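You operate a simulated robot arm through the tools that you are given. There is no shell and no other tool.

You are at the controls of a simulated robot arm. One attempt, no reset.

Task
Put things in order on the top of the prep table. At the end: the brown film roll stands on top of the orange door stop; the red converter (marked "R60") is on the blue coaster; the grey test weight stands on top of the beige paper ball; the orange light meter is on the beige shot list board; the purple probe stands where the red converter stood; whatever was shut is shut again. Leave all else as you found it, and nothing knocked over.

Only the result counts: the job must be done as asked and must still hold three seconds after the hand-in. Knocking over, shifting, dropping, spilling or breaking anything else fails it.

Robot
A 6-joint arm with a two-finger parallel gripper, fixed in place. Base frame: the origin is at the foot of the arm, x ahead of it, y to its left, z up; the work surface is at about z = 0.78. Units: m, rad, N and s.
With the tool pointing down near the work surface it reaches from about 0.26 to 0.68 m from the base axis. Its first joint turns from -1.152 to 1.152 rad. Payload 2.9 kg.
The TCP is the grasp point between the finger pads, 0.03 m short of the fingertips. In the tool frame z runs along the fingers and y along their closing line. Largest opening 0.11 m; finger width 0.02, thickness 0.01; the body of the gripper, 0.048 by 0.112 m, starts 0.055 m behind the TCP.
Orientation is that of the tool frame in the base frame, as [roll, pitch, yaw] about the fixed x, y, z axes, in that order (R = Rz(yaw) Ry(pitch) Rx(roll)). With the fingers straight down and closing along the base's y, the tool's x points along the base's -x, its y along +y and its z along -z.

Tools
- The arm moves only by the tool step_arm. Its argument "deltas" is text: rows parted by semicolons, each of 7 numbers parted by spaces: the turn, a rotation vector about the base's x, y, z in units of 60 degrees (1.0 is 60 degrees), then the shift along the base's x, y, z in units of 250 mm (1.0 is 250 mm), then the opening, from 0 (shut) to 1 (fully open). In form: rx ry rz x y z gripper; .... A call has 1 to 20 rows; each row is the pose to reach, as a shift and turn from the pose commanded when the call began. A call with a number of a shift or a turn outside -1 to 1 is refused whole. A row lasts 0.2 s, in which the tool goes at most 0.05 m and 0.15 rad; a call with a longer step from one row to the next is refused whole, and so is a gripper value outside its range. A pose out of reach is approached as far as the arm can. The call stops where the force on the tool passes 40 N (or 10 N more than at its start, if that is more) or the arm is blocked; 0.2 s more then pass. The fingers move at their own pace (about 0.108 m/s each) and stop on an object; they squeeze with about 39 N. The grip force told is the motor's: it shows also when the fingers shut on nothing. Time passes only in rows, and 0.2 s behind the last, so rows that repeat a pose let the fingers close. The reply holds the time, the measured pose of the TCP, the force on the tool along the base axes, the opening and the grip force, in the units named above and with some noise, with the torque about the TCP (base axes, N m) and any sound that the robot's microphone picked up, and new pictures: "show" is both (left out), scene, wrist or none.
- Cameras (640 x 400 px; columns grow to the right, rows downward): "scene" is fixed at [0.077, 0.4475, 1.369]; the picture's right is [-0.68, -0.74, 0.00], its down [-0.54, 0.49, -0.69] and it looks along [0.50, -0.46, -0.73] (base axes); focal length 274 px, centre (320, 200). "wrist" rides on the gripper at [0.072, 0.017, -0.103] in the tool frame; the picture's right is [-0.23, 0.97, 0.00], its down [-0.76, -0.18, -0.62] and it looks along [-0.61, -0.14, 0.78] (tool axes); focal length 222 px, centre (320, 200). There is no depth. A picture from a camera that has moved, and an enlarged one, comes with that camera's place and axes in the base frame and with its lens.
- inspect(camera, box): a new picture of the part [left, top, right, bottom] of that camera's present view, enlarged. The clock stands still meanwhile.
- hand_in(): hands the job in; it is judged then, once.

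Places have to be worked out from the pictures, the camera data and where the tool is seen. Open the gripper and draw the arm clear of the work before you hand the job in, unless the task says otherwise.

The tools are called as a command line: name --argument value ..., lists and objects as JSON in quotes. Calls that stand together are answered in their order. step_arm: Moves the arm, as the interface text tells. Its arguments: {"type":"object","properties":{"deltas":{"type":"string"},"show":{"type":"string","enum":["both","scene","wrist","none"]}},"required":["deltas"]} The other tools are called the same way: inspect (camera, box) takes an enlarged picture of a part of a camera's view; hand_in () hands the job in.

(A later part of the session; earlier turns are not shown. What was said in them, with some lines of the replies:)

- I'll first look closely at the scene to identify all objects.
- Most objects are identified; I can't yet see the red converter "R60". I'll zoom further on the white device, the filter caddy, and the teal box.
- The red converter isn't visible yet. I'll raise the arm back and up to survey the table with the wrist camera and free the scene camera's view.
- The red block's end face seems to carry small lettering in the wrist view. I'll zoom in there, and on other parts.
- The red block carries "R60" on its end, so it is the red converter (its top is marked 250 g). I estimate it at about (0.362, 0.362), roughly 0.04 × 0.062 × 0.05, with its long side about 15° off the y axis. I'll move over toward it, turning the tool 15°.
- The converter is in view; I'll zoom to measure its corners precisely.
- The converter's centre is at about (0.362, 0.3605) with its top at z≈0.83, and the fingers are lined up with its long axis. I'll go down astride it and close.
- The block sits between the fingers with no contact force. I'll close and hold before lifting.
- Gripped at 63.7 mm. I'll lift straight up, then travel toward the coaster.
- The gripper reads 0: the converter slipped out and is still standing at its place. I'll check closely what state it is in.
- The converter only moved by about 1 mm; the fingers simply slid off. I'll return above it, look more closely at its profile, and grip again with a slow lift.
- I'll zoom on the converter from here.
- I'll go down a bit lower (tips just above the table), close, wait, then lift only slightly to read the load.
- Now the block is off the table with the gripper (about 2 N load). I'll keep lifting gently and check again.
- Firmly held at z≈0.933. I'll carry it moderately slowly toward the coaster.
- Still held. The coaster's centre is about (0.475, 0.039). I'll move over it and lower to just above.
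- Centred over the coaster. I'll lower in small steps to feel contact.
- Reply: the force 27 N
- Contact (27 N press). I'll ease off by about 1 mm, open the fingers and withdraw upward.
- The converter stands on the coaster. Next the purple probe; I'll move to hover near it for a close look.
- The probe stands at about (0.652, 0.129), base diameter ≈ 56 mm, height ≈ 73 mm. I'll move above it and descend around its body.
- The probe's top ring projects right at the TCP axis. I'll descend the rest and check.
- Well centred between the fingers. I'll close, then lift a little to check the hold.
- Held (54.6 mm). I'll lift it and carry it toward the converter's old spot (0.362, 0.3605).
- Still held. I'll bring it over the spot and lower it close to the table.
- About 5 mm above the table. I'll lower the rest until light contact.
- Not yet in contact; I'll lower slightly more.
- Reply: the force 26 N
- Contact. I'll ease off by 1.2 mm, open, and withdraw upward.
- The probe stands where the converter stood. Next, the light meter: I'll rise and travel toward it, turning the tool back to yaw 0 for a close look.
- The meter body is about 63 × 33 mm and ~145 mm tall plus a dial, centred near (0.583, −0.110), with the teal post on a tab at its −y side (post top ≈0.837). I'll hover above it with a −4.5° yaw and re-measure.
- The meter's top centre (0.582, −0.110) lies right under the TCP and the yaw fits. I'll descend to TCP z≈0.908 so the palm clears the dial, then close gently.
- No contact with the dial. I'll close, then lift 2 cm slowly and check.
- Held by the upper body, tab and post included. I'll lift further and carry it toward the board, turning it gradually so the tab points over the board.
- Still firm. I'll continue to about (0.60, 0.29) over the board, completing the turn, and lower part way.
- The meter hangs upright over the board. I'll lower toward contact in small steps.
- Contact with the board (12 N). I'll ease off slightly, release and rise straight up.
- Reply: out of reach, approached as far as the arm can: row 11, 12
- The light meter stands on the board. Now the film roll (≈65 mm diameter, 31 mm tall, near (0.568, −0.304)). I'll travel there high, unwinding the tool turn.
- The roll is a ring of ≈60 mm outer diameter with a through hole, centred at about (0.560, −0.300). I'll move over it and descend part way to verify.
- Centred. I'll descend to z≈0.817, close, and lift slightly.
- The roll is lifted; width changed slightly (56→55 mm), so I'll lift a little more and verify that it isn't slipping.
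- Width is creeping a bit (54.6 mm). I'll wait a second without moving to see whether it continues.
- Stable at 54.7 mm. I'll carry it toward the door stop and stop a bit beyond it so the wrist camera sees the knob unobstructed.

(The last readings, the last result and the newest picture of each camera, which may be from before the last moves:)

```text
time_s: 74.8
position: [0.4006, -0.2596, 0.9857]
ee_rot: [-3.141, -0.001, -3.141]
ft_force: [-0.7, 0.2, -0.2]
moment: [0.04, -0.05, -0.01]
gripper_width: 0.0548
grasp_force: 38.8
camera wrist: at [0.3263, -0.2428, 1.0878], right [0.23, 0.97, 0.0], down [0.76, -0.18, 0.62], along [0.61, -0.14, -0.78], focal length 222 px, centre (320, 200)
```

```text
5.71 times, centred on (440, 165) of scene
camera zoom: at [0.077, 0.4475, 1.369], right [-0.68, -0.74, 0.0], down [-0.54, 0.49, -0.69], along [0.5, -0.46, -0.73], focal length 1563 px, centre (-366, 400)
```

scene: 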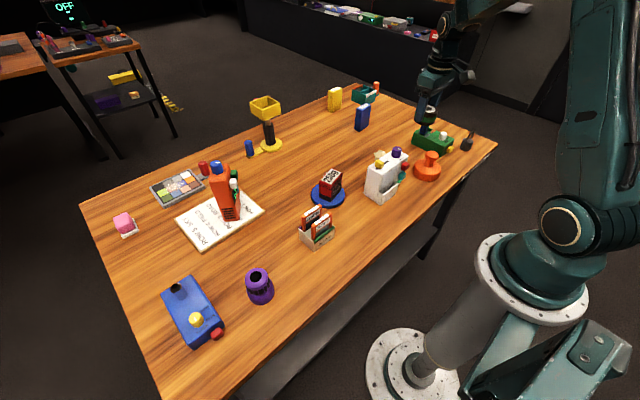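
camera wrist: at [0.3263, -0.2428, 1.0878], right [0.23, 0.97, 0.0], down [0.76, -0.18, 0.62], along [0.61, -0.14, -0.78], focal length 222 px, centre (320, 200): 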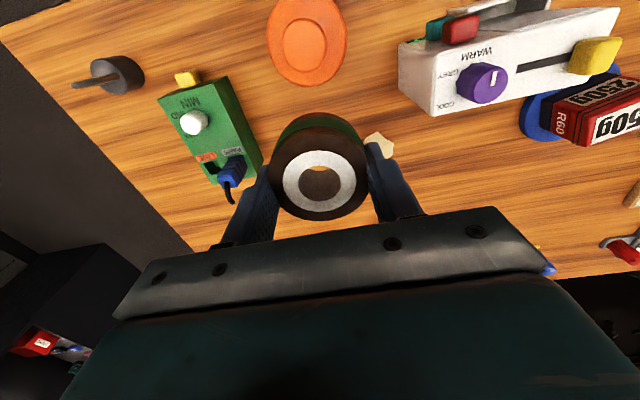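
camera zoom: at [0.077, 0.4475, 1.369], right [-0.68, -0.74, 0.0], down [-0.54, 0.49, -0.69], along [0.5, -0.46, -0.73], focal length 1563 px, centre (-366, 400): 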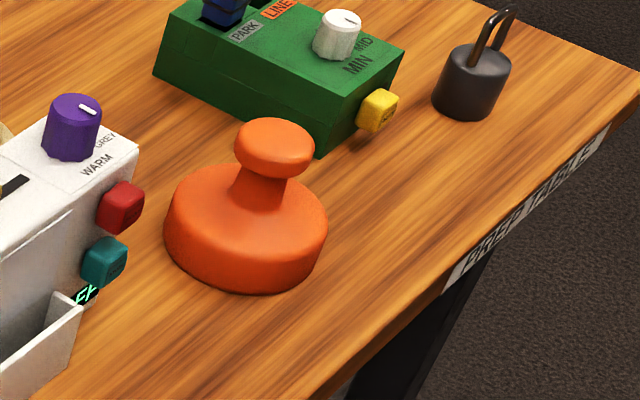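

The knob top is about 39 mm across, centred near (0.339, −0.260) at z≈0.855. I'll bring the roll over it and lower to about 1.3 cm above.

step_arm --deltas "0 0 0 -0.08 0 0 0; 0 0 0 -0.16 0 0 0; 0 0 0 -0.24 0 0 0; 0 0 0 -0.24 0 -0.1 0; 0 0 0 -0.24 0 -0.2 0; 0 0 0 -0.24 0 -0.28 0; 0 0 0 -0.24 0 -0.328 0; 0 0 0 -0.24 0 -0.328 0"

inspect --camera "scene" --box '[390, 110, 490, 190]'

inspect --camera "wrist" --box '[200, 60, 440, 240]'

```text
time_s: 76.6
position: [0.3407, -0.2618, 0.9047]
ee_rot: [3.139, -0.001, 3.14]
ft_force: [0.3, -0.3, -0.7]
moment: [-0.01, 0.0, 0.0]
gripper_width: 0.0544
grasp_force: 38.7
camera wrist: at [0.2661, -0.2437, 1.007], right [0.23, 0.97, 0.0], down [0.76, -0.18, 0.62], along [0.61, -0.14, -0.78], focal length 222 px, centre (320, 200)
```

scene: 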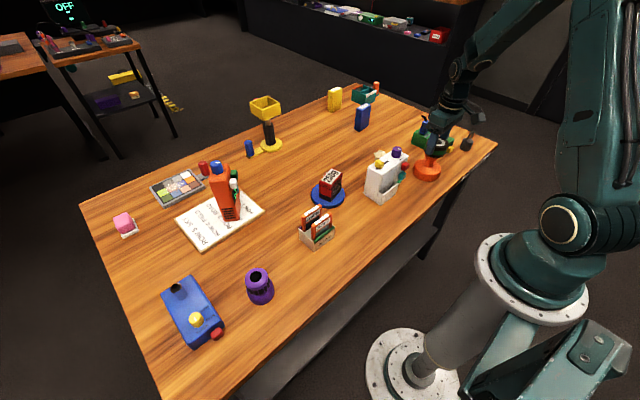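
wrist: 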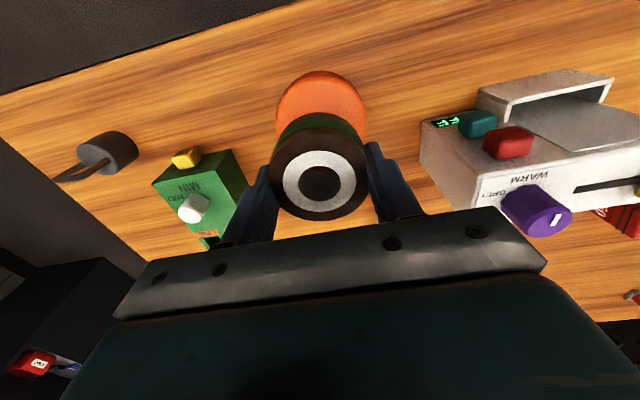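

```text
5.00 times, centred on (440, 150) of scene
camera zoom: at [0.077, 0.4475, 1.369], right [-0.68, -0.74, 0.0], down [-0.54, 0.49, -0.68], along [0.5, -0.46, -0.73], focal length 1367 px, centre (-280, 450)
```

zoom: 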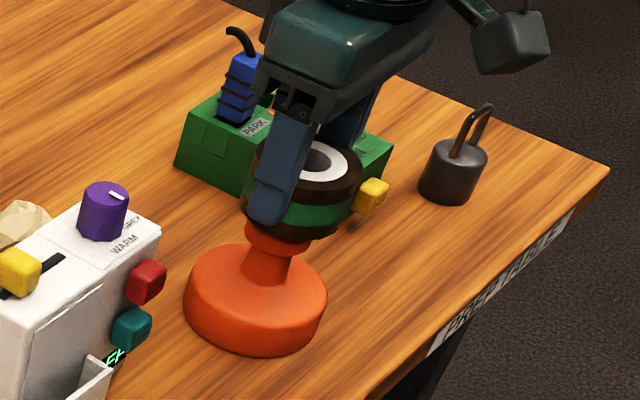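

```text
2.22 times, centred on (320, 150) of wrist
camera zoom: at [0.2661, -0.2437, 1.007], right [0.23, 0.97, 0.0], down [0.76, -0.18, 0.62], along [0.61, -0.14, -0.78], focal length 494 px, centre (320, 311)
```

zoom: 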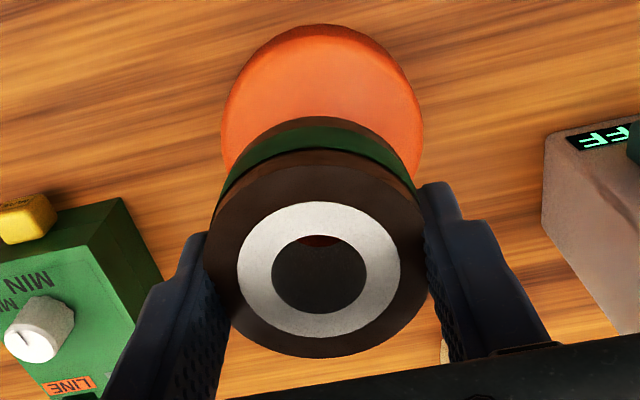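

Alignment checks out from both views. I'll lower in small steps to feel contact on the knob.

step_arm --deltas "0 0 0 0.001 -0.002 -0.016 0; 0 0 0 0.001 -0.002 -0.032 0; 0 0 0 0.001 -0.002 -0.04 0; 0 0 0 0.001 -0.002 -0.04 0" --show "none"

```text
time_s: 77.6
position: [0.3404, -0.2618, 0.8965]
ee_rot: [-3.139, 0.002, 3.139]
ft_force: [-3.6, 0.5, 15.8]
moment: [0.11, 0.33, 0.03]
gripper_width: 0.0546
grasp_force: 38.9
```

Contact on the knob (16 N). I'll ease up a touch, open gently, and rise.

step_arm --deltas "0 0 0 0 0 0.003 0; 0 0 0 0 0 0.003 0; 0 0 0 0 0 0.003 0.55; 0 0 0 0 0 0.003 0.62; 0 0 0 0 0 0.004 0.7; 0 0 0 0 0 0.004 0.78; 0 0 0 0 0 0.004 0.78; 0 0 0 0 0 0.06 0.78; 0 0 0 0 0 0.15 0.78; 0 0 0 0 0 0.28 0.78; 0 0 0 0 0 0.42 0.78; 0 0 0 0 0 0.5 0.78"

inspect --camera "scene" --box '[390, 110, 490, 190]'

inspect --camera "wrist" --box '[200, 40, 440, 220]'

```text
time_s: 80.2
position: [0.3392, -0.2602, 1.021]
ee_rot: [-3.141, 0.001, 3.141]
ft_force: [-0.8, -0.2, -0.3]
moment: [0.01, -0.01, -0.01]
gripper_width: 0.0857
grasp_force: 0.1
camera wrist: at [0.266, -0.2439, 1.1236], right [0.23, 0.97, 0.0], down [0.76, -0.18, 0.62], along [0.61, -0.14, -0.78], focal length 222 px, centre (320, 200)
```

scene: 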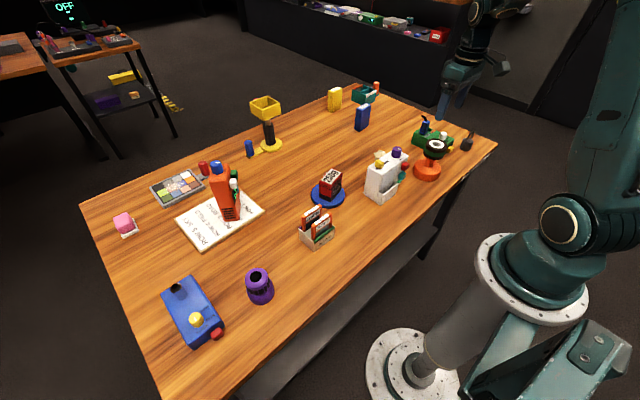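
wrist: 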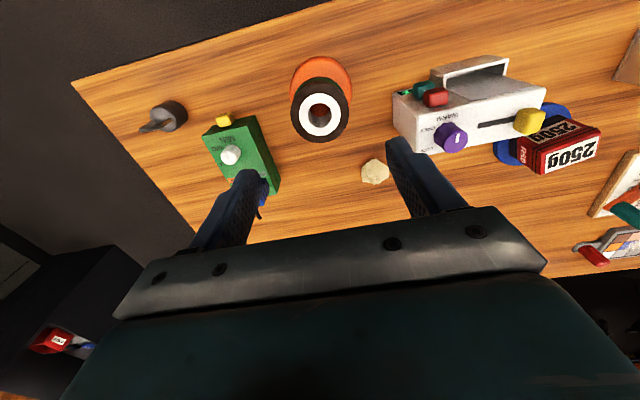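

```text
5.00 times, centred on (440, 150) of scene
camera zoom: at [0.077, 0.4475, 1.3689], right [-0.68, -0.74, 0.0], down [-0.54, 0.49, -0.69], along [0.5, -0.46, -0.73], focal length 1367 px, centre (-280, 450)
```

zoom: 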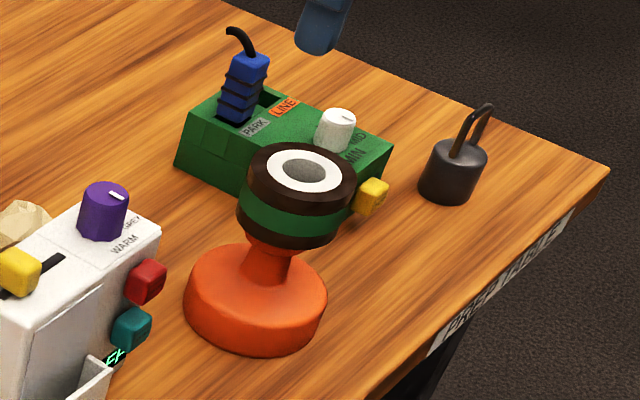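

```text
2.22 times, centred on (320, 130) of wrist
camera zoom: at [0.266, -0.2439, 1.1236], right [0.23, 0.97, 0.0], down [0.76, -0.18, 0.62], along [0.61, -0.14, -0.78], focal length 494 px, centre (320, 356)
```

zoom: 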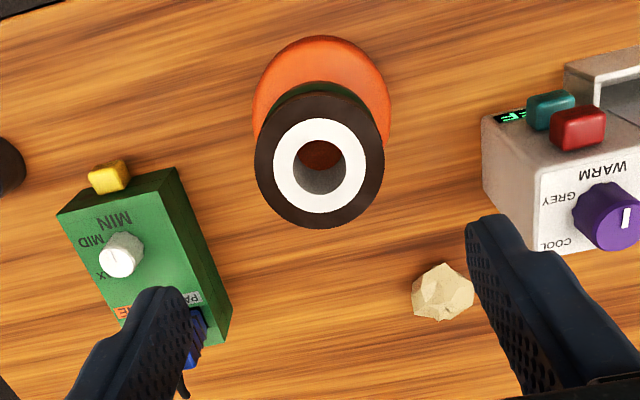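

The film roll stands centred on the door stop's knob. Now the weight and the paper ball; I'll first get a close look at the ball.

step_arm --deltas "0 0 0 0.12 0.08 0 0.8; 0 0 0 0.26 0.17 0 0.9; 0 0 0 0.4 0.25 0 1; 0 0 0 0.46 0.27 -0.1 1; 0 0 0 0.46 0.27 -0.28 1; 0 0 0 0.46 0.27 -0.36 1; 0 0 0 0.46 0.27 -0.36 1"

inspect --camera "wrist" --box '[270, 80, 390, 180]'

```text
time_s: 81.8
position: [0.4565, -0.1927, 0.9255]
ee_rot: [-3.141, 0.0, 3.141]
ft_force: [-0.4, 0.9, 0.7]
moment: [-0.01, 0.0, 0.01]
gripper_width: 0.1101
grasp_force: 0.0
camera wrist: at [0.3826, -0.1761, 1.0299], right [0.23, 0.97, 0.0], down [0.76, -0.18, 0.62], along [0.61, -0.14, -0.78], focal length 222 px, centre (320, 200)
```

scene: 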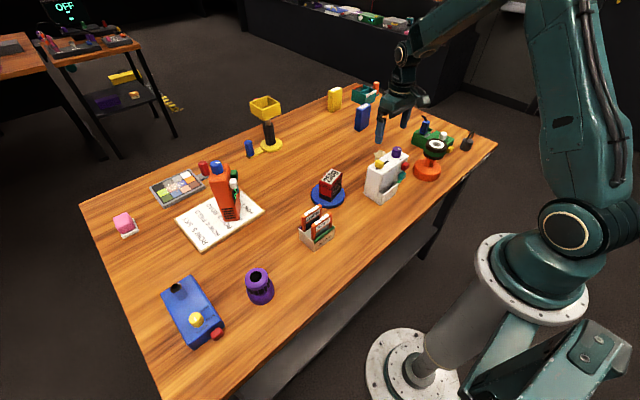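
wrist: 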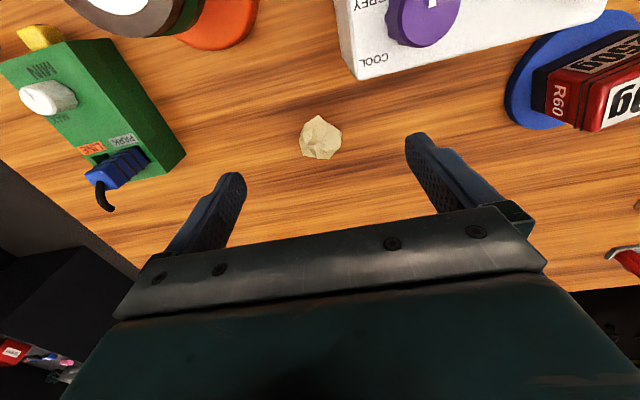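

```text
4.00 times, centred on (330, 130) of wrist
camera zoom: at [0.3826, -0.1761, 1.0299], right [0.23, 0.97, 0.0], down [0.76, -0.18, 0.62], along [0.61, -0.14, -0.78], focal length 888 px, centre (280, 480)
```

zoom: 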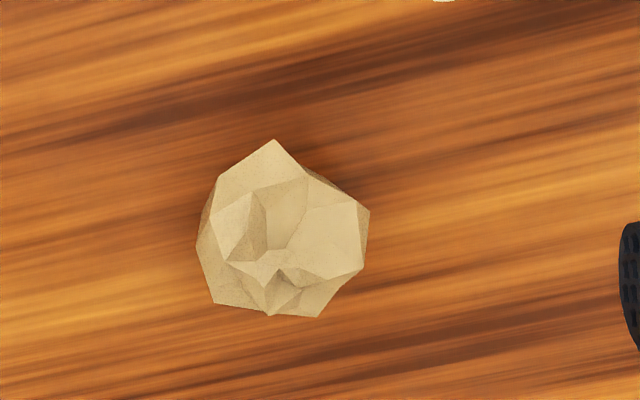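

The crumpled ball is about 46 mm wide, centred near (0.4785, −0.198). I'll look at its profile in the scene view too, along with the weight.

inspect --camera "scene" --box '[364, 140, 396, 160]'

inspect --camera "scene" --box '[444, 120, 492, 160]'

```text
16.00 times, centred on (380, 150) of scene
camera zoom: at [0.077, 0.4475, 1.369], right [-0.68, -0.74, 0.0], down [-0.54, 0.49, -0.69], along [0.5, -0.46, -0.73], focal length 4375 px, centre (-640, 1000)
```

zoom: 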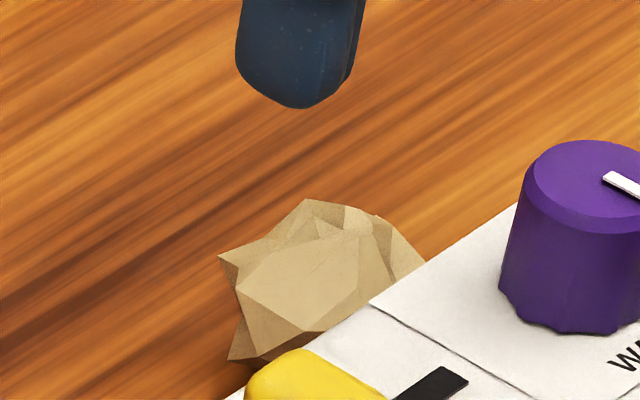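

```text
10.00 times, centred on (468, 140) of scene
camera zoom: at [0.077, 0.4475, 1.369], right [-0.68, -0.74, 0.0], down [-0.54, 0.49, -0.69], along [0.5, -0.46, -0.73], focal length 2735 px, centre (-1160, 800)
```

zoom: 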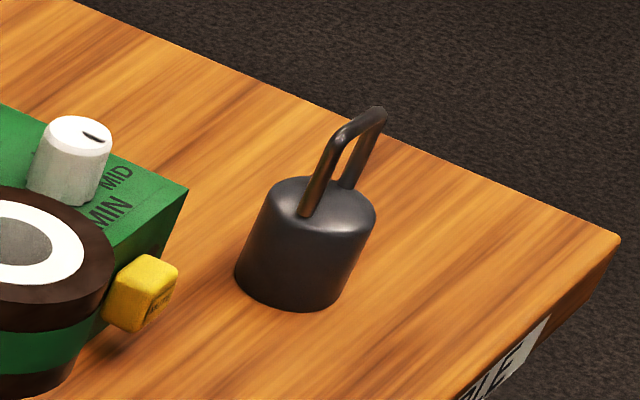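

The ball is truly irregular, so I want a sharper view of its top facets before choosing where to stand the weight.

inspect --camera "wrist" --box '[294, 108, 350, 164]'

inspect --camera "scene" --box '[372, 146, 388, 162]'

```text
7.14 times, centred on (322, 136) of wrist
camera zoom: at [0.3826, -0.1761, 1.0299], right [0.23, 0.97, 0.0], down [0.76, -0.18, 0.62], along [0.61, -0.14, -0.78], focal length 1587 px, centre (306, 657)
```

zoom: 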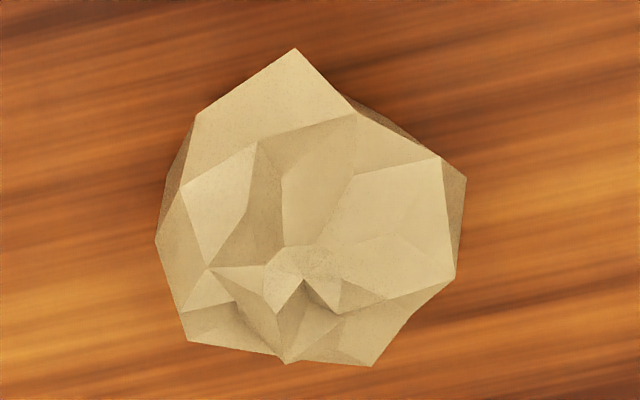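

```text
16.00 times, centred on (380, 154) of scene
camera zoom: at [0.077, 0.4475, 1.369], right [-0.68, -0.74, 0.0], down [-0.54, 0.49, -0.69], along [0.5, -0.46, -0.73], focal length 4375 px, centre (-640, 936)
```

zoom: 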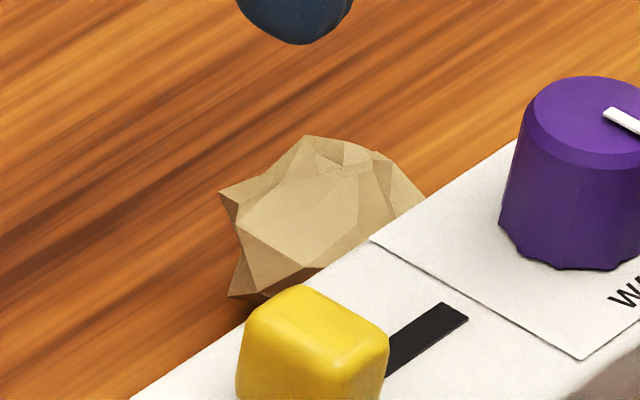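

The ball's summit is around (0.477, −0.198, 0.82). Next I'll fetch the weight: rise and move over toward it for a measuring view.

step_arm --deltas "0 0 0 0 0 0.18 0.8; 0 0 0 -0.06 -0.1 0.3 0.7; 0 0 0 -0.14 -0.25 0.3 0.7; 0 0 0 -0.22 -0.4 0.3 0.7; 0 0 0 -0.3 -0.55 0.3 0.7; 0 0 0 -0.38 -0.7 0.3 0.7; 0 0 0 -0.46 -0.85 0.3 0.7; 0 0 0 -0.54 -1.0 0.3 0.7; 0 0 0 -0.54 -1.0 0.3 0.7"

inspect --camera "wrist" --box '[230, 60, 410, 200]'

```text
time_s: 83.8
position: [0.3185, -0.4422, 1.0026]
ee_rot: [-3.141, 0.0, -3.14]
ft_force: [-0.3, 0.2, 0.2]
moment: [-0.02, -0.03, 0.02]
gripper_width: 0.077
grasp_force: 0.1
camera wrist: at [0.2453, -0.4255, 1.1058], right [0.23, 0.97, 0.0], down [0.76, -0.18, 0.62], along [0.61, -0.14, -0.78], focal length 222 px, centre (320, 200)
```

scene: 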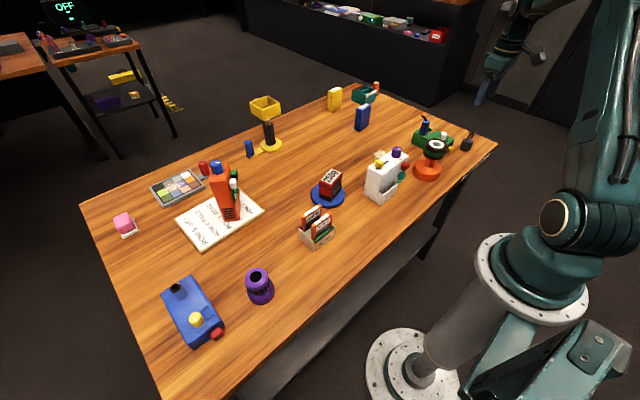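
wrist: 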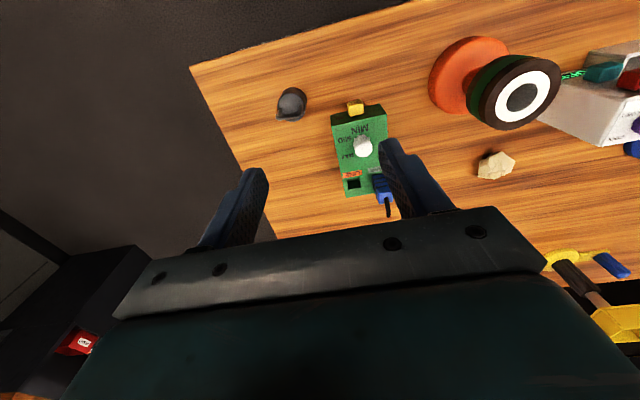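

```text
2.86 times, centred on (320, 130) of wrist
camera zoom: at [0.2453, -0.4255, 1.1058], right [0.23, 0.97, 0.0], down [0.76, -0.18, 0.62], along [0.61, -0.14, -0.78], focal length 635 px, centre (320, 400)
```

zoom: 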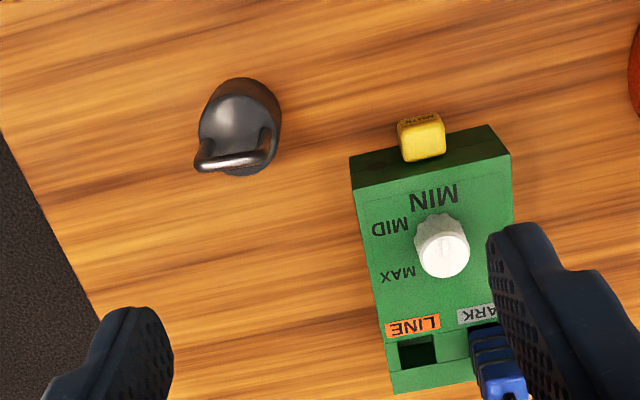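

The weight is near (0.319, −0.485). I'll move above it and lower part way to re-measure.

step_arm --deltas "0 0 0 0 -0.1 0 0.7; 0 0 0 0 -0.168 -0.08 0.7; 0 0 0 0 -0.168 -0.24 0.7; 0 0 0 0 -0.168 -0.36 0.7; 0 0 0 0 -0.168 -0.36 0.7" --show "wrist"

inspect --camera "wrist" --box '[240, 80, 400, 200]'

```text
time_s: 85.0
position: [0.3186, -0.4844, 0.9128]
ee_rot: [-3.14, -0.001, 3.14]
ft_force: [0.3, 0.4, 0.0]
moment: [-0.03, -0.04, -0.01]
gripper_width: 0.0774
grasp_force: 0.0
camera wrist: at [0.2453, -0.4674, 1.0165], right [0.23, 0.97, 0.0], down [0.76, -0.18, 0.62], along [0.61, -0.14, -0.78], focal length 222 px, centre (320, 200)
```

wrist: 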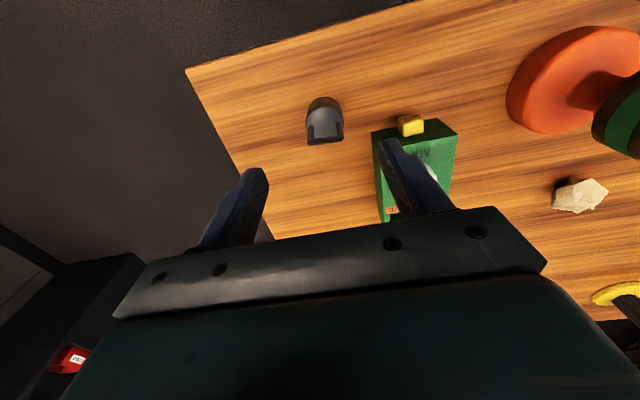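

```text
3.33 times, centred on (320, 140) of wrist
camera zoom: at [0.2453, -0.4674, 1.0165], right [0.23, 0.97, 0.0], down [0.76, -0.18, 0.62], along [0.61, -0.14, -0.78], focal length 740 px, centre (320, 400)
```

zoom: 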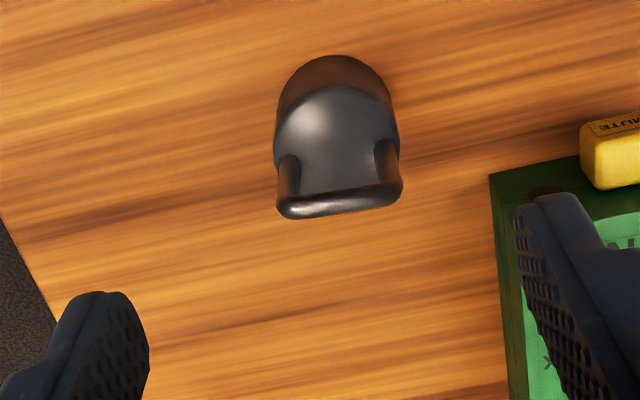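

The weight is centred at about (0.3206, −0.480), ~37 mm across. I'll trim the position, narrow the opening a bit to stay clear of the green device, and descend.

step_arm --deltas "0 0 0 0.003 0.02 -0.05 0.62; 0 0 0 0.003 0.02 -0.18 0.62; 0 0 0 0.003 0.02 -0.3 0.62; 0 0 0 0.003 0.02 -0.36 0.62; 0 0 0 0.003 0.02 -0.388 0.62; 0 0 0 0.003 0.02 -0.388 0.62"

inspect --camera "scene" --box '[420, 100, 500, 160]'

```text
time_s: 86.4
position: [0.3202, -0.4816, 0.8188]
ee_rot: [-3.14, -0.001, 3.14]
ft_force: [-0.5, -0.1, 0.4]
moment: [0.0, -0.02, -0.01]
gripper_width: 0.0683
grasp_force: 0.0
camera wrist: at [0.2475, -0.4641, 0.9214], right [0.23, 0.97, 0.0], down [0.76, -0.18, 0.62], along [0.61, -0.14, -0.78], focal length 222 px, centre (320, 200)
```

scene: 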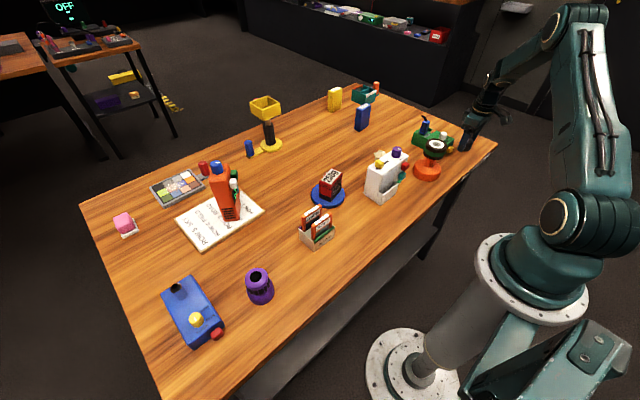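
wrist: 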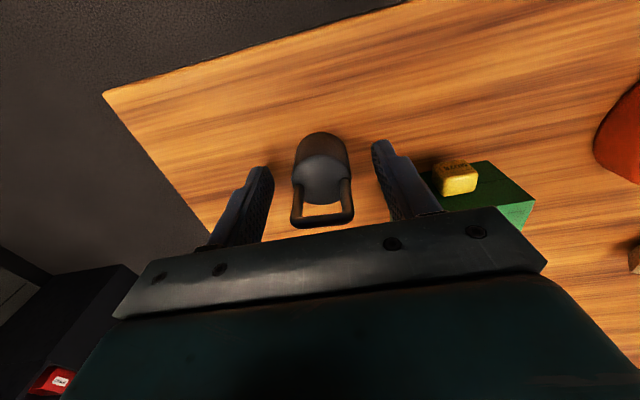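

```text
6.67 times, centred on (460, 130) of scene
camera zoom: at [0.077, 0.4475, 1.369], right [-0.68, -0.74, 0.0], down [-0.54, 0.49, -0.69], along [0.5, -0.46, -0.73], focal length 1823 px, centre (-613, 667)
```

zoom: 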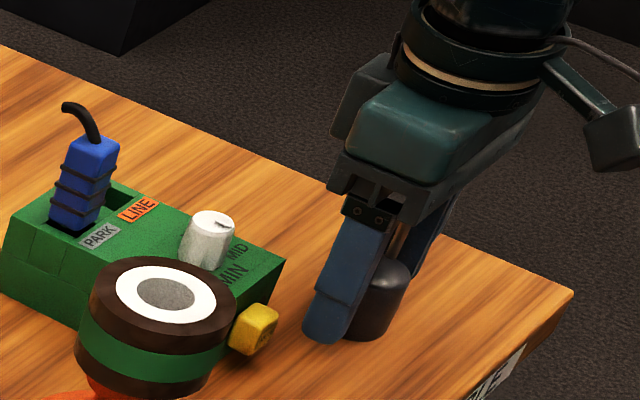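

Well placed. I'll close, lift a little, and read the load.

step_arm --deltas "0 0 0 0 0 0 0.4; 0 0 0 0 0 0 0.2; 0 0 0 0 0 0 0; 0 0 0 0 0 0 0; 0 0 0 0 0 0 0; 0 0 0 0 0 0.02 0; 0 0 0 0 0 0.04 0; 0 0 0 0 0 0.06 0; 0 0 0 0 0 0.08 0; 0 0 0 0 0 0.08 0" --show "wrist"

inspect --camera "wrist" --box '[220, 90, 440, 250]'

```text
time_s: 88.6
position: [0.3207, -0.4805, 0.8384]
ee_rot: [3.141, 0.001, 3.139]
ft_force: [0.3, 0.2, -2.3]
moment: [-0.01, 0.01, 0.02]
gripper_width: 0.0354
grasp_force: 39.0
camera wrist: at [0.2477, -0.4635, 0.9408], right [0.23, 0.97, 0.0], down [0.76, -0.18, 0.62], along [0.61, -0.14, -0.78], focal length 222 px, centre (320, 200)
```

wrist: 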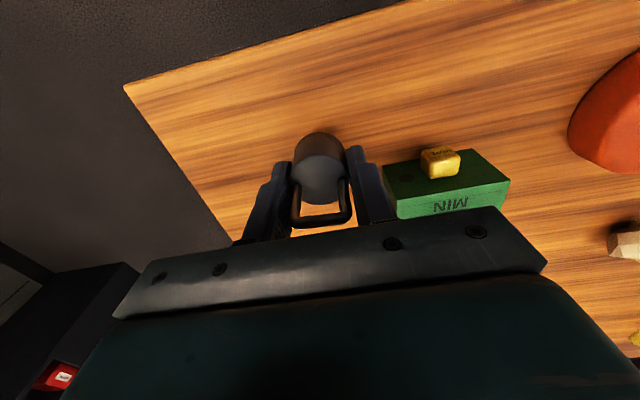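

```text
2.50 times, centred on (330, 170) of wrist
camera zoom: at [0.2477, -0.4635, 0.9408], right [0.23, 0.97, 0.0], down [0.76, -0.18, 0.62], along [0.61, -0.14, -0.78], focal length 555 px, centre (295, 275)
```

zoom: 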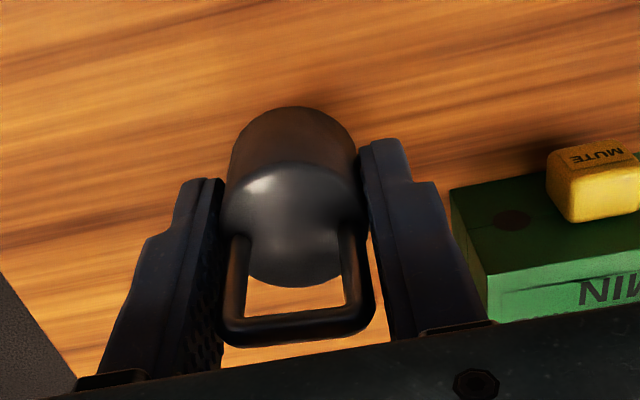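

Held, about 0.23 kg. I'll lift and carry it toward the paper ball.

step_arm --deltas "0 0 0 0 0 0.08 0; 0 0 0 0 0 0.2 0; 0 0 0 0 0 0.32 0; 0 0 0 0 0 0.44 0; 0 0 0 0 0 0.56 0; 0 0 0 0.056 0.1 0.56 0; 0 0 0 0.112 0.2 0.56 0; 0 0 0 0.168 0.3 0.56 0; 0 0 0 0.224 0.4 0.56 0; 0 0 0 0.28 0.5 0.56 0; 0 0 0 0.336 0.6 0.56 0; 0 0 0 0.392 0.7 0.56 0; 0 0 0 0.448 0.8 0.56 0; 0 0 0 0.504 0.9 0.56 0; 0 0 0 0.504 0.9 0.56 0" --show "wrist"

```text
time_s: 91.8
position: [0.4456, -0.2541, 0.978]
ee_rot: [-3.142, 0.0, -3.141]
ft_force: [-0.3, 0.3, -2.7]
moment: [0.02, -0.02, 0.03]
gripper_width: 0.0351
grasp_force: 38.9
camera wrist: at [0.3721, -0.2372, 1.0804], right [0.23, 0.97, 0.0], down [0.76, -0.18, 0.62], along [0.61, -0.14, -0.78], focal length 222 px, centre (320, 200)
```

wrist: 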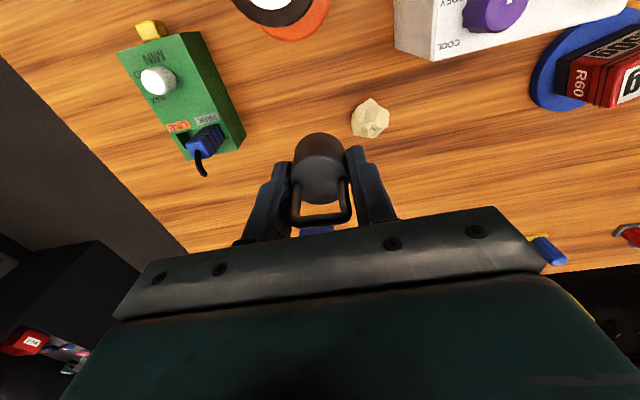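

I'll take another close look at the ball from this angle to refine its summit.

inspect --camera "wrist" --box '[345, 92, 397, 144]'

```text
7.69 times, centred on (371, 118) of wrist
camera zoom: at [0.3721, -0.2372, 1.0804], right [0.23, 0.97, 0.0], down [0.76, -0.18, 0.62], along [0.61, -0.14, -0.78], focal length 1709 px, centre (-72, 831)
```

zoom: 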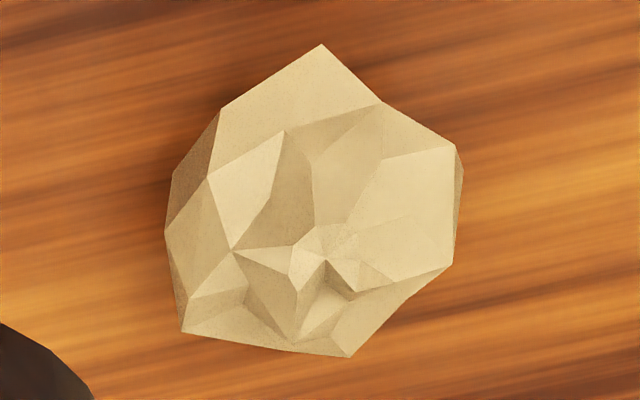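

The ball's summit is about (0.473…0.479, −0.199, ~0.82) and its outline is centred at (0.480, −0.1985). I'll bring the weight over (0.479, −0.199) and lower to just above contact.

step_arm --deltas "0 0 0 0.06 0.1 0 0; 0 0 0 0.13 0.2 0 0; 0 0 0 0.13 0.224 -0.08 0; 0 0 0 0.13 0.224 -0.18 0; 0 0 0 0.13 0.224 -0.28 0; 0 0 0 0.13 0.224 -0.36 0; 0 0 0 0.13 0.224 -0.424 0; 0 0 0 0.13 0.224 -0.424 0"

inspect --camera "scene" --box '[356, 120, 404, 160]'

inspect --camera "wrist" --box '[250, 80, 410, 200]'

```text
time_s: 93.6
position: [0.4789, -0.1981, 0.8721]
ee_rot: [3.141, 0.001, 3.14]
ft_force: [-0.1, -0.8, -2.8]
moment: [0.01, -0.02, -0.01]
gripper_width: 0.0349
grasp_force: 39.3
camera wrist: at [0.4055, -0.1813, 0.9744], right [0.23, 0.97, 0.0], down [0.76, -0.18, 0.62], along [0.61, -0.14, -0.78], focal length 222 px, centre (320, 200)
```

scene: 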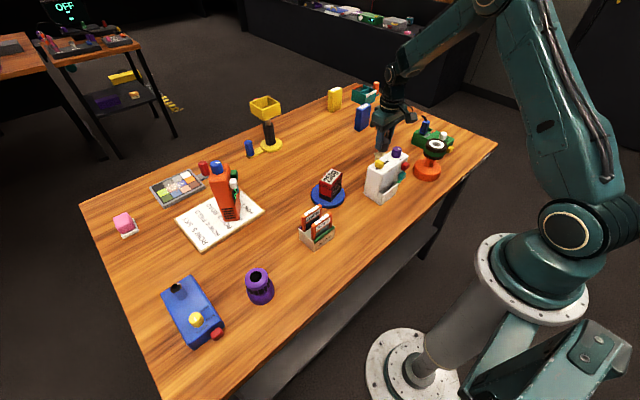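
wrist: 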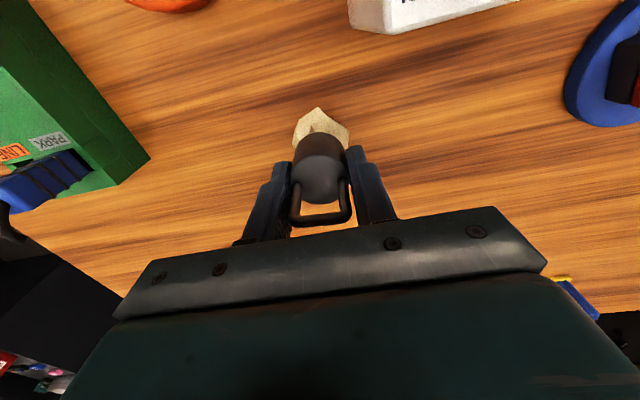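

```text
10.00 times, centred on (380, 140) of scene
camera zoom: at [0.0771, 0.4475, 1.369], right [-0.68, -0.74, 0.0], down [-0.54, 0.49, -0.68], along [0.5, -0.46, -0.73], focal length 2735 px, centre (-280, 800)
```

zoom: 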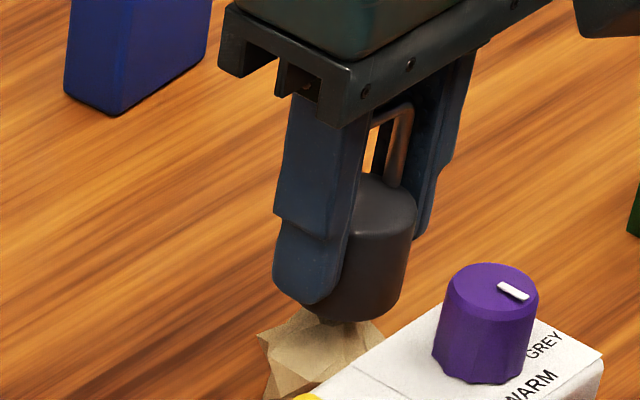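

```text
3.33 times, centred on (330, 140) of wrist
camera zoom: at [0.4055, -0.1813, 0.9744], right [0.23, 0.97, 0.0], down [0.76, -0.18, 0.62], along [0.61, -0.14, -0.78], focal length 740 px, centre (287, 400)
```

zoom: 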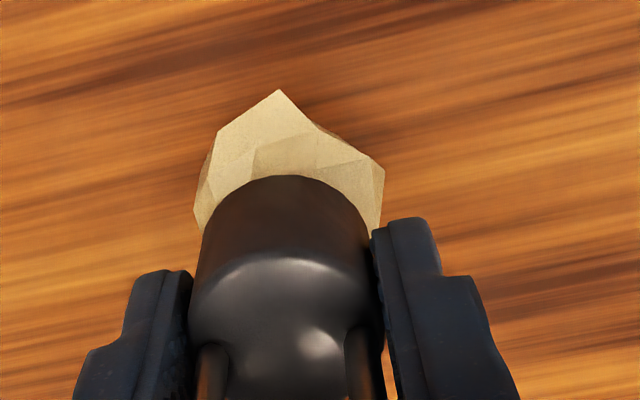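

Weight is just above the ball. I'll lower millimetre by millimetre watching the force.

step_arm --deltas "0 0 0 0 0 -0.008 0; 0 0 0 0 0 -0.016 0; 0 0 0 0 0 -0.024 0; 0 0 0 0 0 -0.024 0" --show "none"

step_arm --deltas "0 0 0 0 0 -0.004 0; 0 0 0 0 0 -0.008 0; 0 0 0 0 0 -0.008 0" --show "none"

```text
time_s: 94.6
position: [0.4787, -0.1979, 0.8647]
ee_rot: [-3.142, -0.001, 3.141]
ft_force: [0.7, -0.2, -1.5]
moment: [0.02, -0.02, 0.01]
gripper_width: 0.0355
grasp_force: 39.4
```

```text
time_s: 95.4
position: [0.4784, -0.1993, 0.8633]
ee_rot: [-3.142, -0.003, 3.14]
ft_force: [-0.8, -0.4, -3.4]
moment: [0.01, 0.01, 0.0]
gripper_width: 0.0348
grasp_force: 39.3
```

step_arm --deltas "0 0 0 0 0 -0.004 0; 0 0 0 0 0 -0.008 0; 0 0 0 0 0 -0.008 0" --show "none"

step_arm --deltas "0 0 0 0 0 -0.004 0; 0 0 0 0 0 -0.004 0" --show "none"

step_arm --deltas "0 0 0 0 0 -0.004 0; 0 0 0 0 0 -0.004 0" --show "none"

```text
time_s: 96.2
position: [0.4786, -0.1999, 0.8609]
ee_rot: [-3.141, 0.003, 3.141]
ft_force: [-0.5, 0.6, 1.9]
moment: [0.02, -0.01, 0.02]
gripper_width: 0.035
grasp_force: 39.2
```

```text
time_s: 96.8
position: [0.4789, -0.1989, 0.861]
ee_rot: [3.141, 0.001, 3.139]
ft_force: [-2.0, -0.1, 9.0]
moment: [-0.04, 0.05, 0.04]
gripper_width: 0.0352
grasp_force: 39.1
```

```text
time_s: 97.4
position: [0.4797, -0.1984, 0.8592]
ee_rot: [3.14, 0.0, -3.141]
ft_force: [1.0, -0.8, 12.1]
moment: [-0.11, -0.05, 0.06]
gripper_width: 0.0347
grasp_force: 38.7
```

Contact is felt at about z=0.862, and the moments are small, so the load is near the weight's axis. I'll ease off 1.3 mm and open by only a few millimetres to see whether it stands.

step_arm --deltas "0 0 0 0 0 0.003 0; 0 0 0 0 0 0.005 0; 0 0 0 0 0 0.005 0; 0 0 0 0 0 0.005 0.35; 0 0 0 0 0 0.005 0.38; 0 0 0 0 0 0.005 0.38; 0 0 0 0 0 0.005 0.38; 0 0 0 0 0 0.005 0.38"

inspect --camera "scene" --box '[356, 120, 404, 160]'

inspect --camera "wrist" --box '[240, 90, 400, 240]'

```text
time_s: 99.2
position: [0.4798, -0.1997, 0.8607]
ee_rot: [-3.141, 0.0, 3.14]
ft_force: [0.6, -0.1, -0.7]
moment: [-0.01, 0.03, -0.03]
gripper_width: 0.0418
grasp_force: 0.0
camera wrist: at [0.4057, -0.1817, 0.9633], right [0.23, 0.97, 0.0], down [0.76, -0.18, 0.62], along [0.61, -0.14, -0.78], focal length 222 px, centre (320, 200)
```

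scene: 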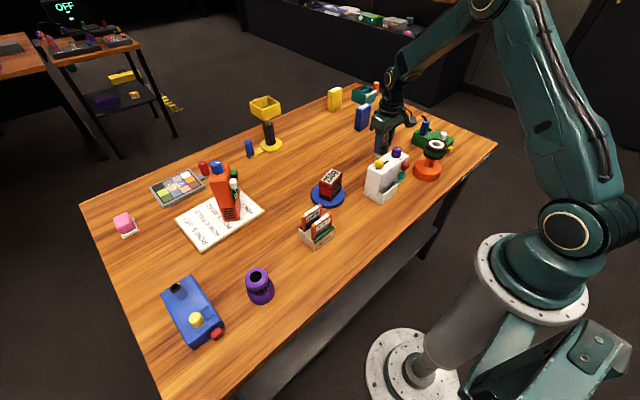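
wrist: 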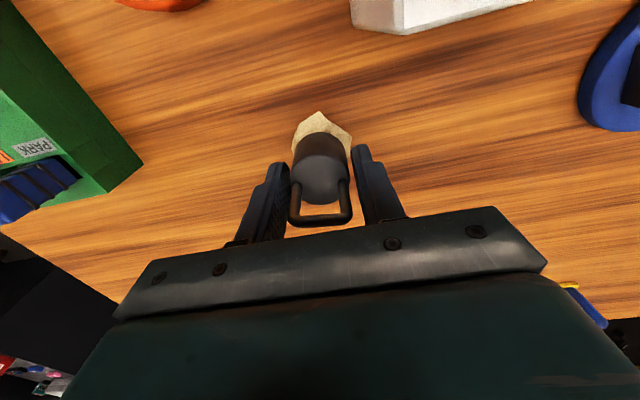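

```text
10.00 times, centred on (380, 140) of scene
camera zoom: at [0.077, 0.4475, 1.369], right [-0.68, -0.74, 0.0], down [-0.54, 0.49, -0.69], along [0.5, -0.46, -0.73], focal length 2735 px, centre (-280, 800)
```

zoom: 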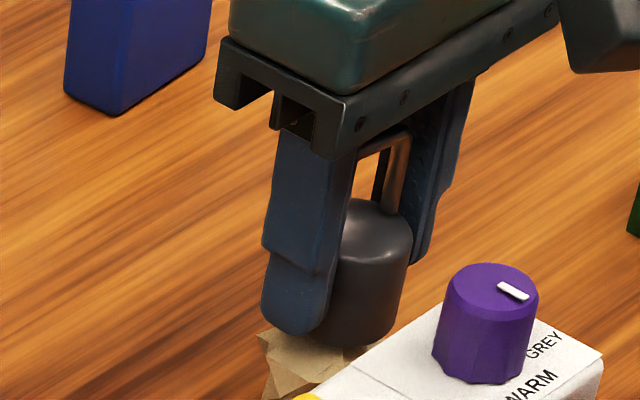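

```text
2.67 times, centred on (320, 165) of wrist
camera zoom: at [0.4057, -0.1817, 0.9633], right [0.23, 0.97, 0.0], down [0.76, -0.18, 0.62], along [0.61, -0.14, -0.78], focal length 592 px, centre (320, 293)
```

zoom: 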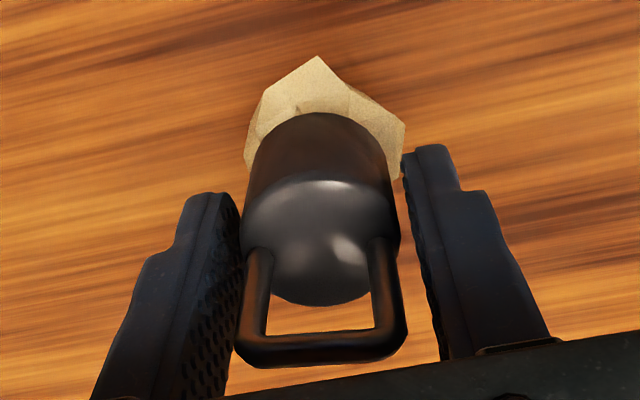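

The load is off the gripper and the weight appears upright. I'll open a few more millimetres and compare whether it leans.

step_arm --deltas "0 0 0 0 0 0 0.41; 0 0 0 0 0 0 0.44; 0 0 0 0 0 0 0.44; 0 0 0 0 0 0 0.44; 0 0 0 0 0 0 0.44" --show "none"

inspect --camera "scene" --box '[356, 120, 404, 160]'

inspect --camera "wrist" --box '[240, 90, 400, 240]'

```text
time_s: 100.4
position: [0.4795, -0.1987, 0.861]
ee_rot: [-3.141, 0.0, 3.138]
ft_force: [-0.2, 0.2, 0.1]
moment: [-0.01, 0.02, 0.02]
gripper_width: 0.0483
grasp_force: 0.0
```

```text
10.00 times, centred on (380, 140) of scene
camera zoom: at [0.077, 0.4475, 1.369], right [-0.68, -0.74, 0.0], down [-0.54, 0.49, -0.69], along [0.5, -0.46, -0.73], focal length 2735 px, centre (-280, 800)
```

zoom: 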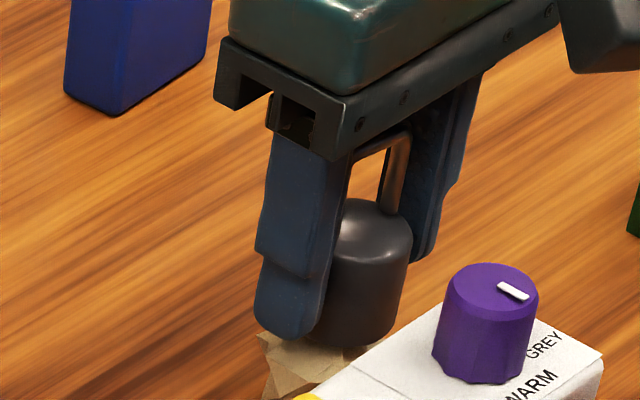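

```text
2.67 times, centred on (320, 165) of wrist
camera zoom: at [0.4057, -0.1817, 0.9632], right [0.23, 0.97, 0.0], down [0.76, -0.18, 0.62], along [0.61, -0.14, -0.78], focal length 592 px, centre (320, 293)
```

zoom: 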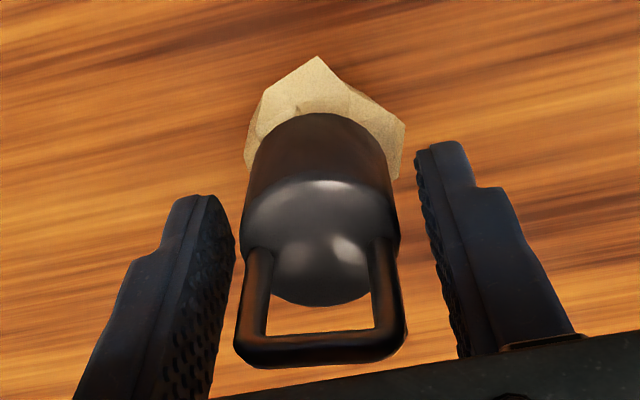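

The weight did not move as the fingers opened: it stands on its own on the ball. I'll open wider and rise straight up slowly.

step_arm --deltas "0 0 0 0 0 0 0.55; 0 0 0 0 0 0 0.65; 0 0 0 0 0 0.02 0.65; 0 0 0 0 0 0.06 0.65; 0 0 0 0 0 0.12 0.65; 0 0 0 0 0 0.2 0.65; 0 0 0 0 0 0.32 0.65; 0 0 0 0 0 0.46 0.65; 0 0 0 0 0 0.56 0.65; 0 0 0 0 0 0.6 0.65"

inspect --camera "scene" --box '[350, 110, 450, 190]'

```text
time_s: 102.6
position: [0.4791, -0.1994, 1.0109]
ee_rot: [3.141, 0.0, 3.139]
ft_force: [-0.2, -0.6, -0.2]
moment: [0.02, -0.01, 0.02]
gripper_width: 0.0716
grasp_force: 0.1
camera wrist: at [0.4063, -0.1814, 1.1132], right [0.23, 0.97, 0.0], down [0.76, -0.18, 0.62], along [0.61, -0.14, -0.78], focal length 222 px, centre (320, 200)
```

scene: 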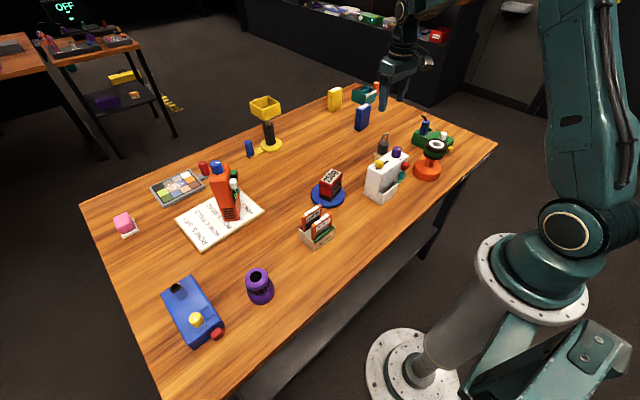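
wrist: 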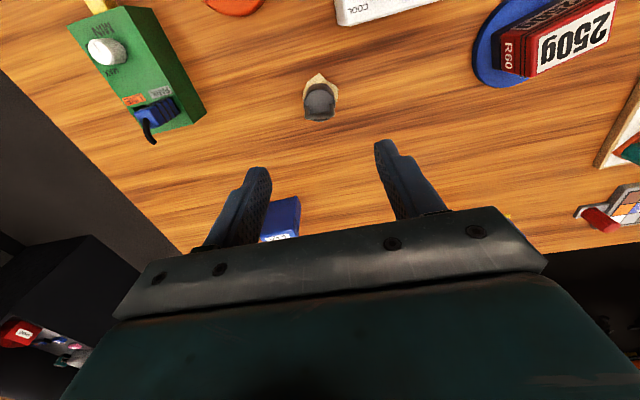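

```text
5.00 times, centred on (400, 150) of scene
camera zoom: at [0.077, 0.4475, 1.369], right [-0.68, -0.74, 0.0], down [-0.54, 0.49, -0.69], along [0.5, -0.46, -0.73], focal length 1367 px, centre (-80, 450)
```

zoom: 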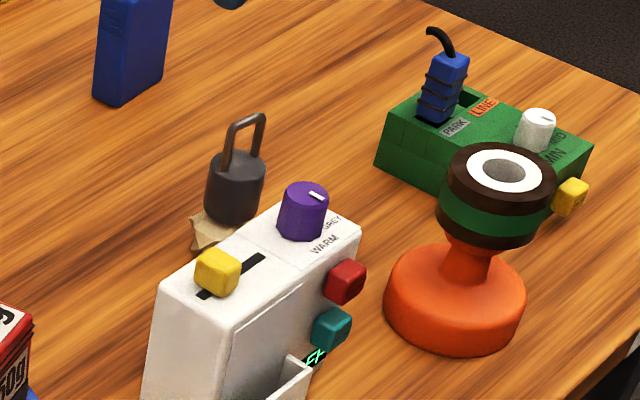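

All five placements look right. I'll open the gripper, draw the arm up and clear, and do a final inspection.

step_arm --deltas "0 0 0 0 0 0.15 1; 0 0 0 -0.05 0.05 0.28 1; 0 0 0 -0.15 0.15 0.38 1; 0 0 0 -0.25 0.25 0.48 1; 0 0 0 -0.35 0.35 0.58 1; 0 0 0 -0.45 0.45 0.68 1; 0 0 0 -0.5 0.55 0.74 1; 0 0 0 -0.5 0.55 0.74 1"

inspect --camera "scene" --box '[160, 140, 360, 260]'

inspect --camera "scene" --box '[340, 100, 480, 200]'

inspect --camera "wrist" --box '[240, 0, 640, 230]'

inspect --camera "scene" --box '[100, 200, 340, 360]'

```text
time_s: 104.4
position: [0.3535, -0.0607, 1.1942]
ee_rot: [3.14, 0.0, 3.141]
ft_force: [-0.1, 0.8, -0.6]
moment: [0.01, 0.0, -0.06]
gripper_width: 0.1101
grasp_force: 0.0
camera wrist: at [0.2802, -0.0432, 1.297], right [0.23, 0.97, 0.0], down [0.76, -0.18, 0.62], along [0.61, -0.14, -0.78], focal length 222 px, centre (320, 200)
```

scene: 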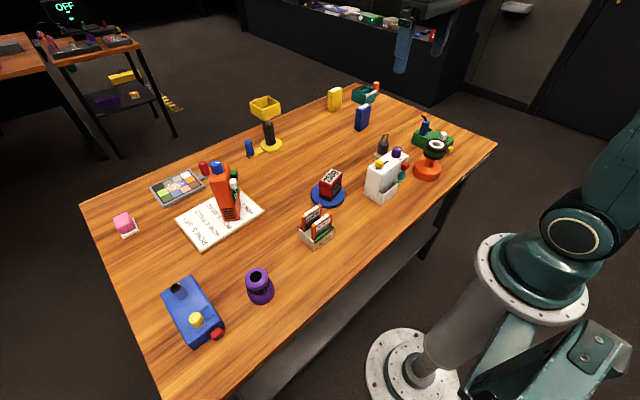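
wrist: 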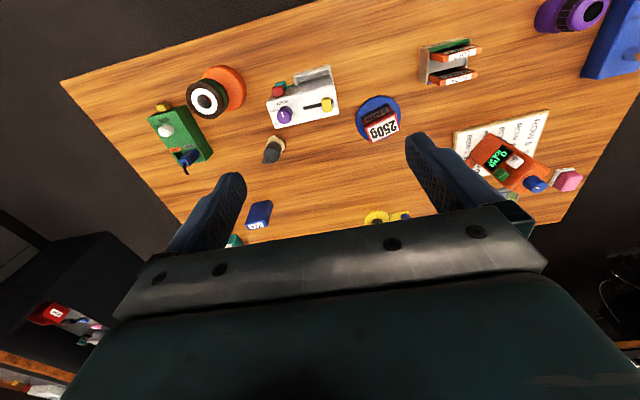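

```text
3.20 times, centred on (260, 200) of scene
camera zoom: at [0.077, 0.4475, 1.369], right [-0.68, -0.74, 0.0], down [-0.54, 0.49, -0.69], along [0.5, -0.46, -0.73], focal length 875 px, centre (512, 200)
```

zoom: 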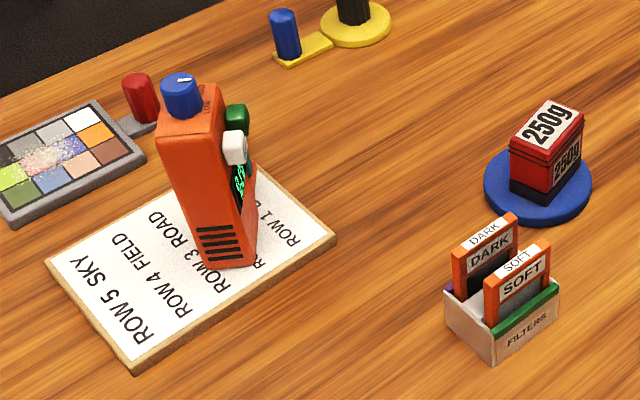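

```text
4.00 times, centred on (410, 150) of scene
camera zoom: at [0.077, 0.4475, 1.369], right [-0.68, -0.74, 0.0], down [-0.54, 0.49, -0.69], along [0.5, -0.46, -0.73], focal length 1094 px, centre (-40, 400)
```

zoom: 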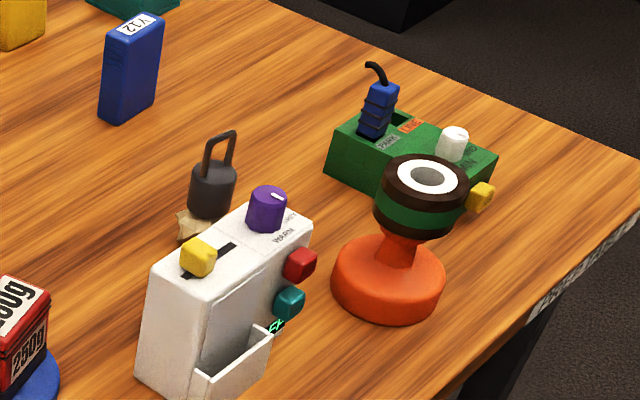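

```text
1.60 times, centred on (440, 115) of wrist
camera zoom: at [0.2802, -0.0432, 1.297], right [0.23, 0.97, 0.0], down [0.76, -0.18, 0.62], along [0.61, -0.14, -0.78], focal length 355 px, centre (128, 336)
```

zoom: 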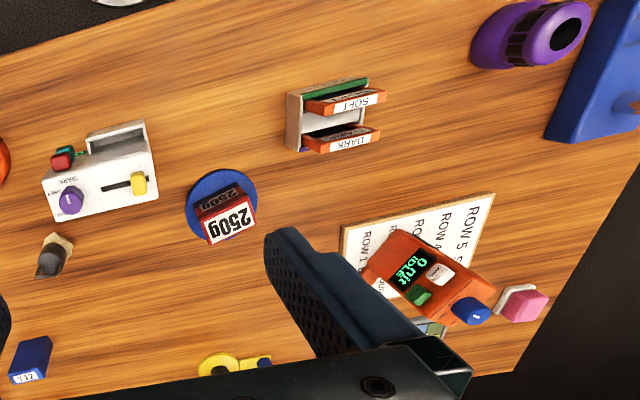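

```text
2.50 times, centred on (220, 280) of scene
camera zoom: at [0.077, 0.4475, 1.369], right [-0.68, -0.74, 0.0], down [-0.54, 0.49, -0.69], along [0.5, -0.46, -0.73], focal length 684 px, centre (570, 0)
```

zoom: 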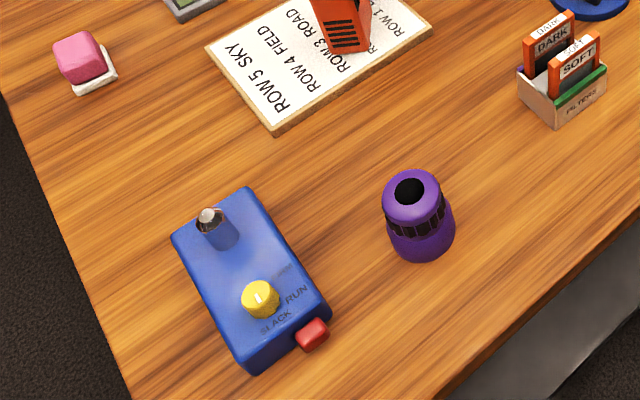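

Everything stands as asked: the roll on the door stop, the converter on the coaster, the weight on the paper ball, the meter on the board, and the probe at the converter's old spot. Nothing was opened or disturbed, the gripper is open and the arm is clear, so I'm handing in.

hand_in

```text
The job is handed in.
```

The job is handed in. In the last pictures before the hand-in, all five objects were standing where you asked:

- **Brown film roll:** on top of the orange door stop's knob.
- **Red converter (R60):** on the blue coaster. It is the red block whose top is labelled "250g". My first grip slipped, but it stayed upright and shifted only about 1 mm. I moved it on the second try.
- **Grey test weight:** on top of the beige paper ball. I opened the fingers a few millimetres at a time and it did not lean or move.
- **Orange light meter:** upright on the beige shot list board. I turned it about 60° so that, by my estimate, its side tab also rests on the board.
- **Purple probe:** where the red converter stood, within a few millimetres by my measurements.

I saw nothing that had to be opened, so nothing needed shutting again. The other objects looked unmoved in the final pictures. The gripper is open and the arm is raised clear of the table.
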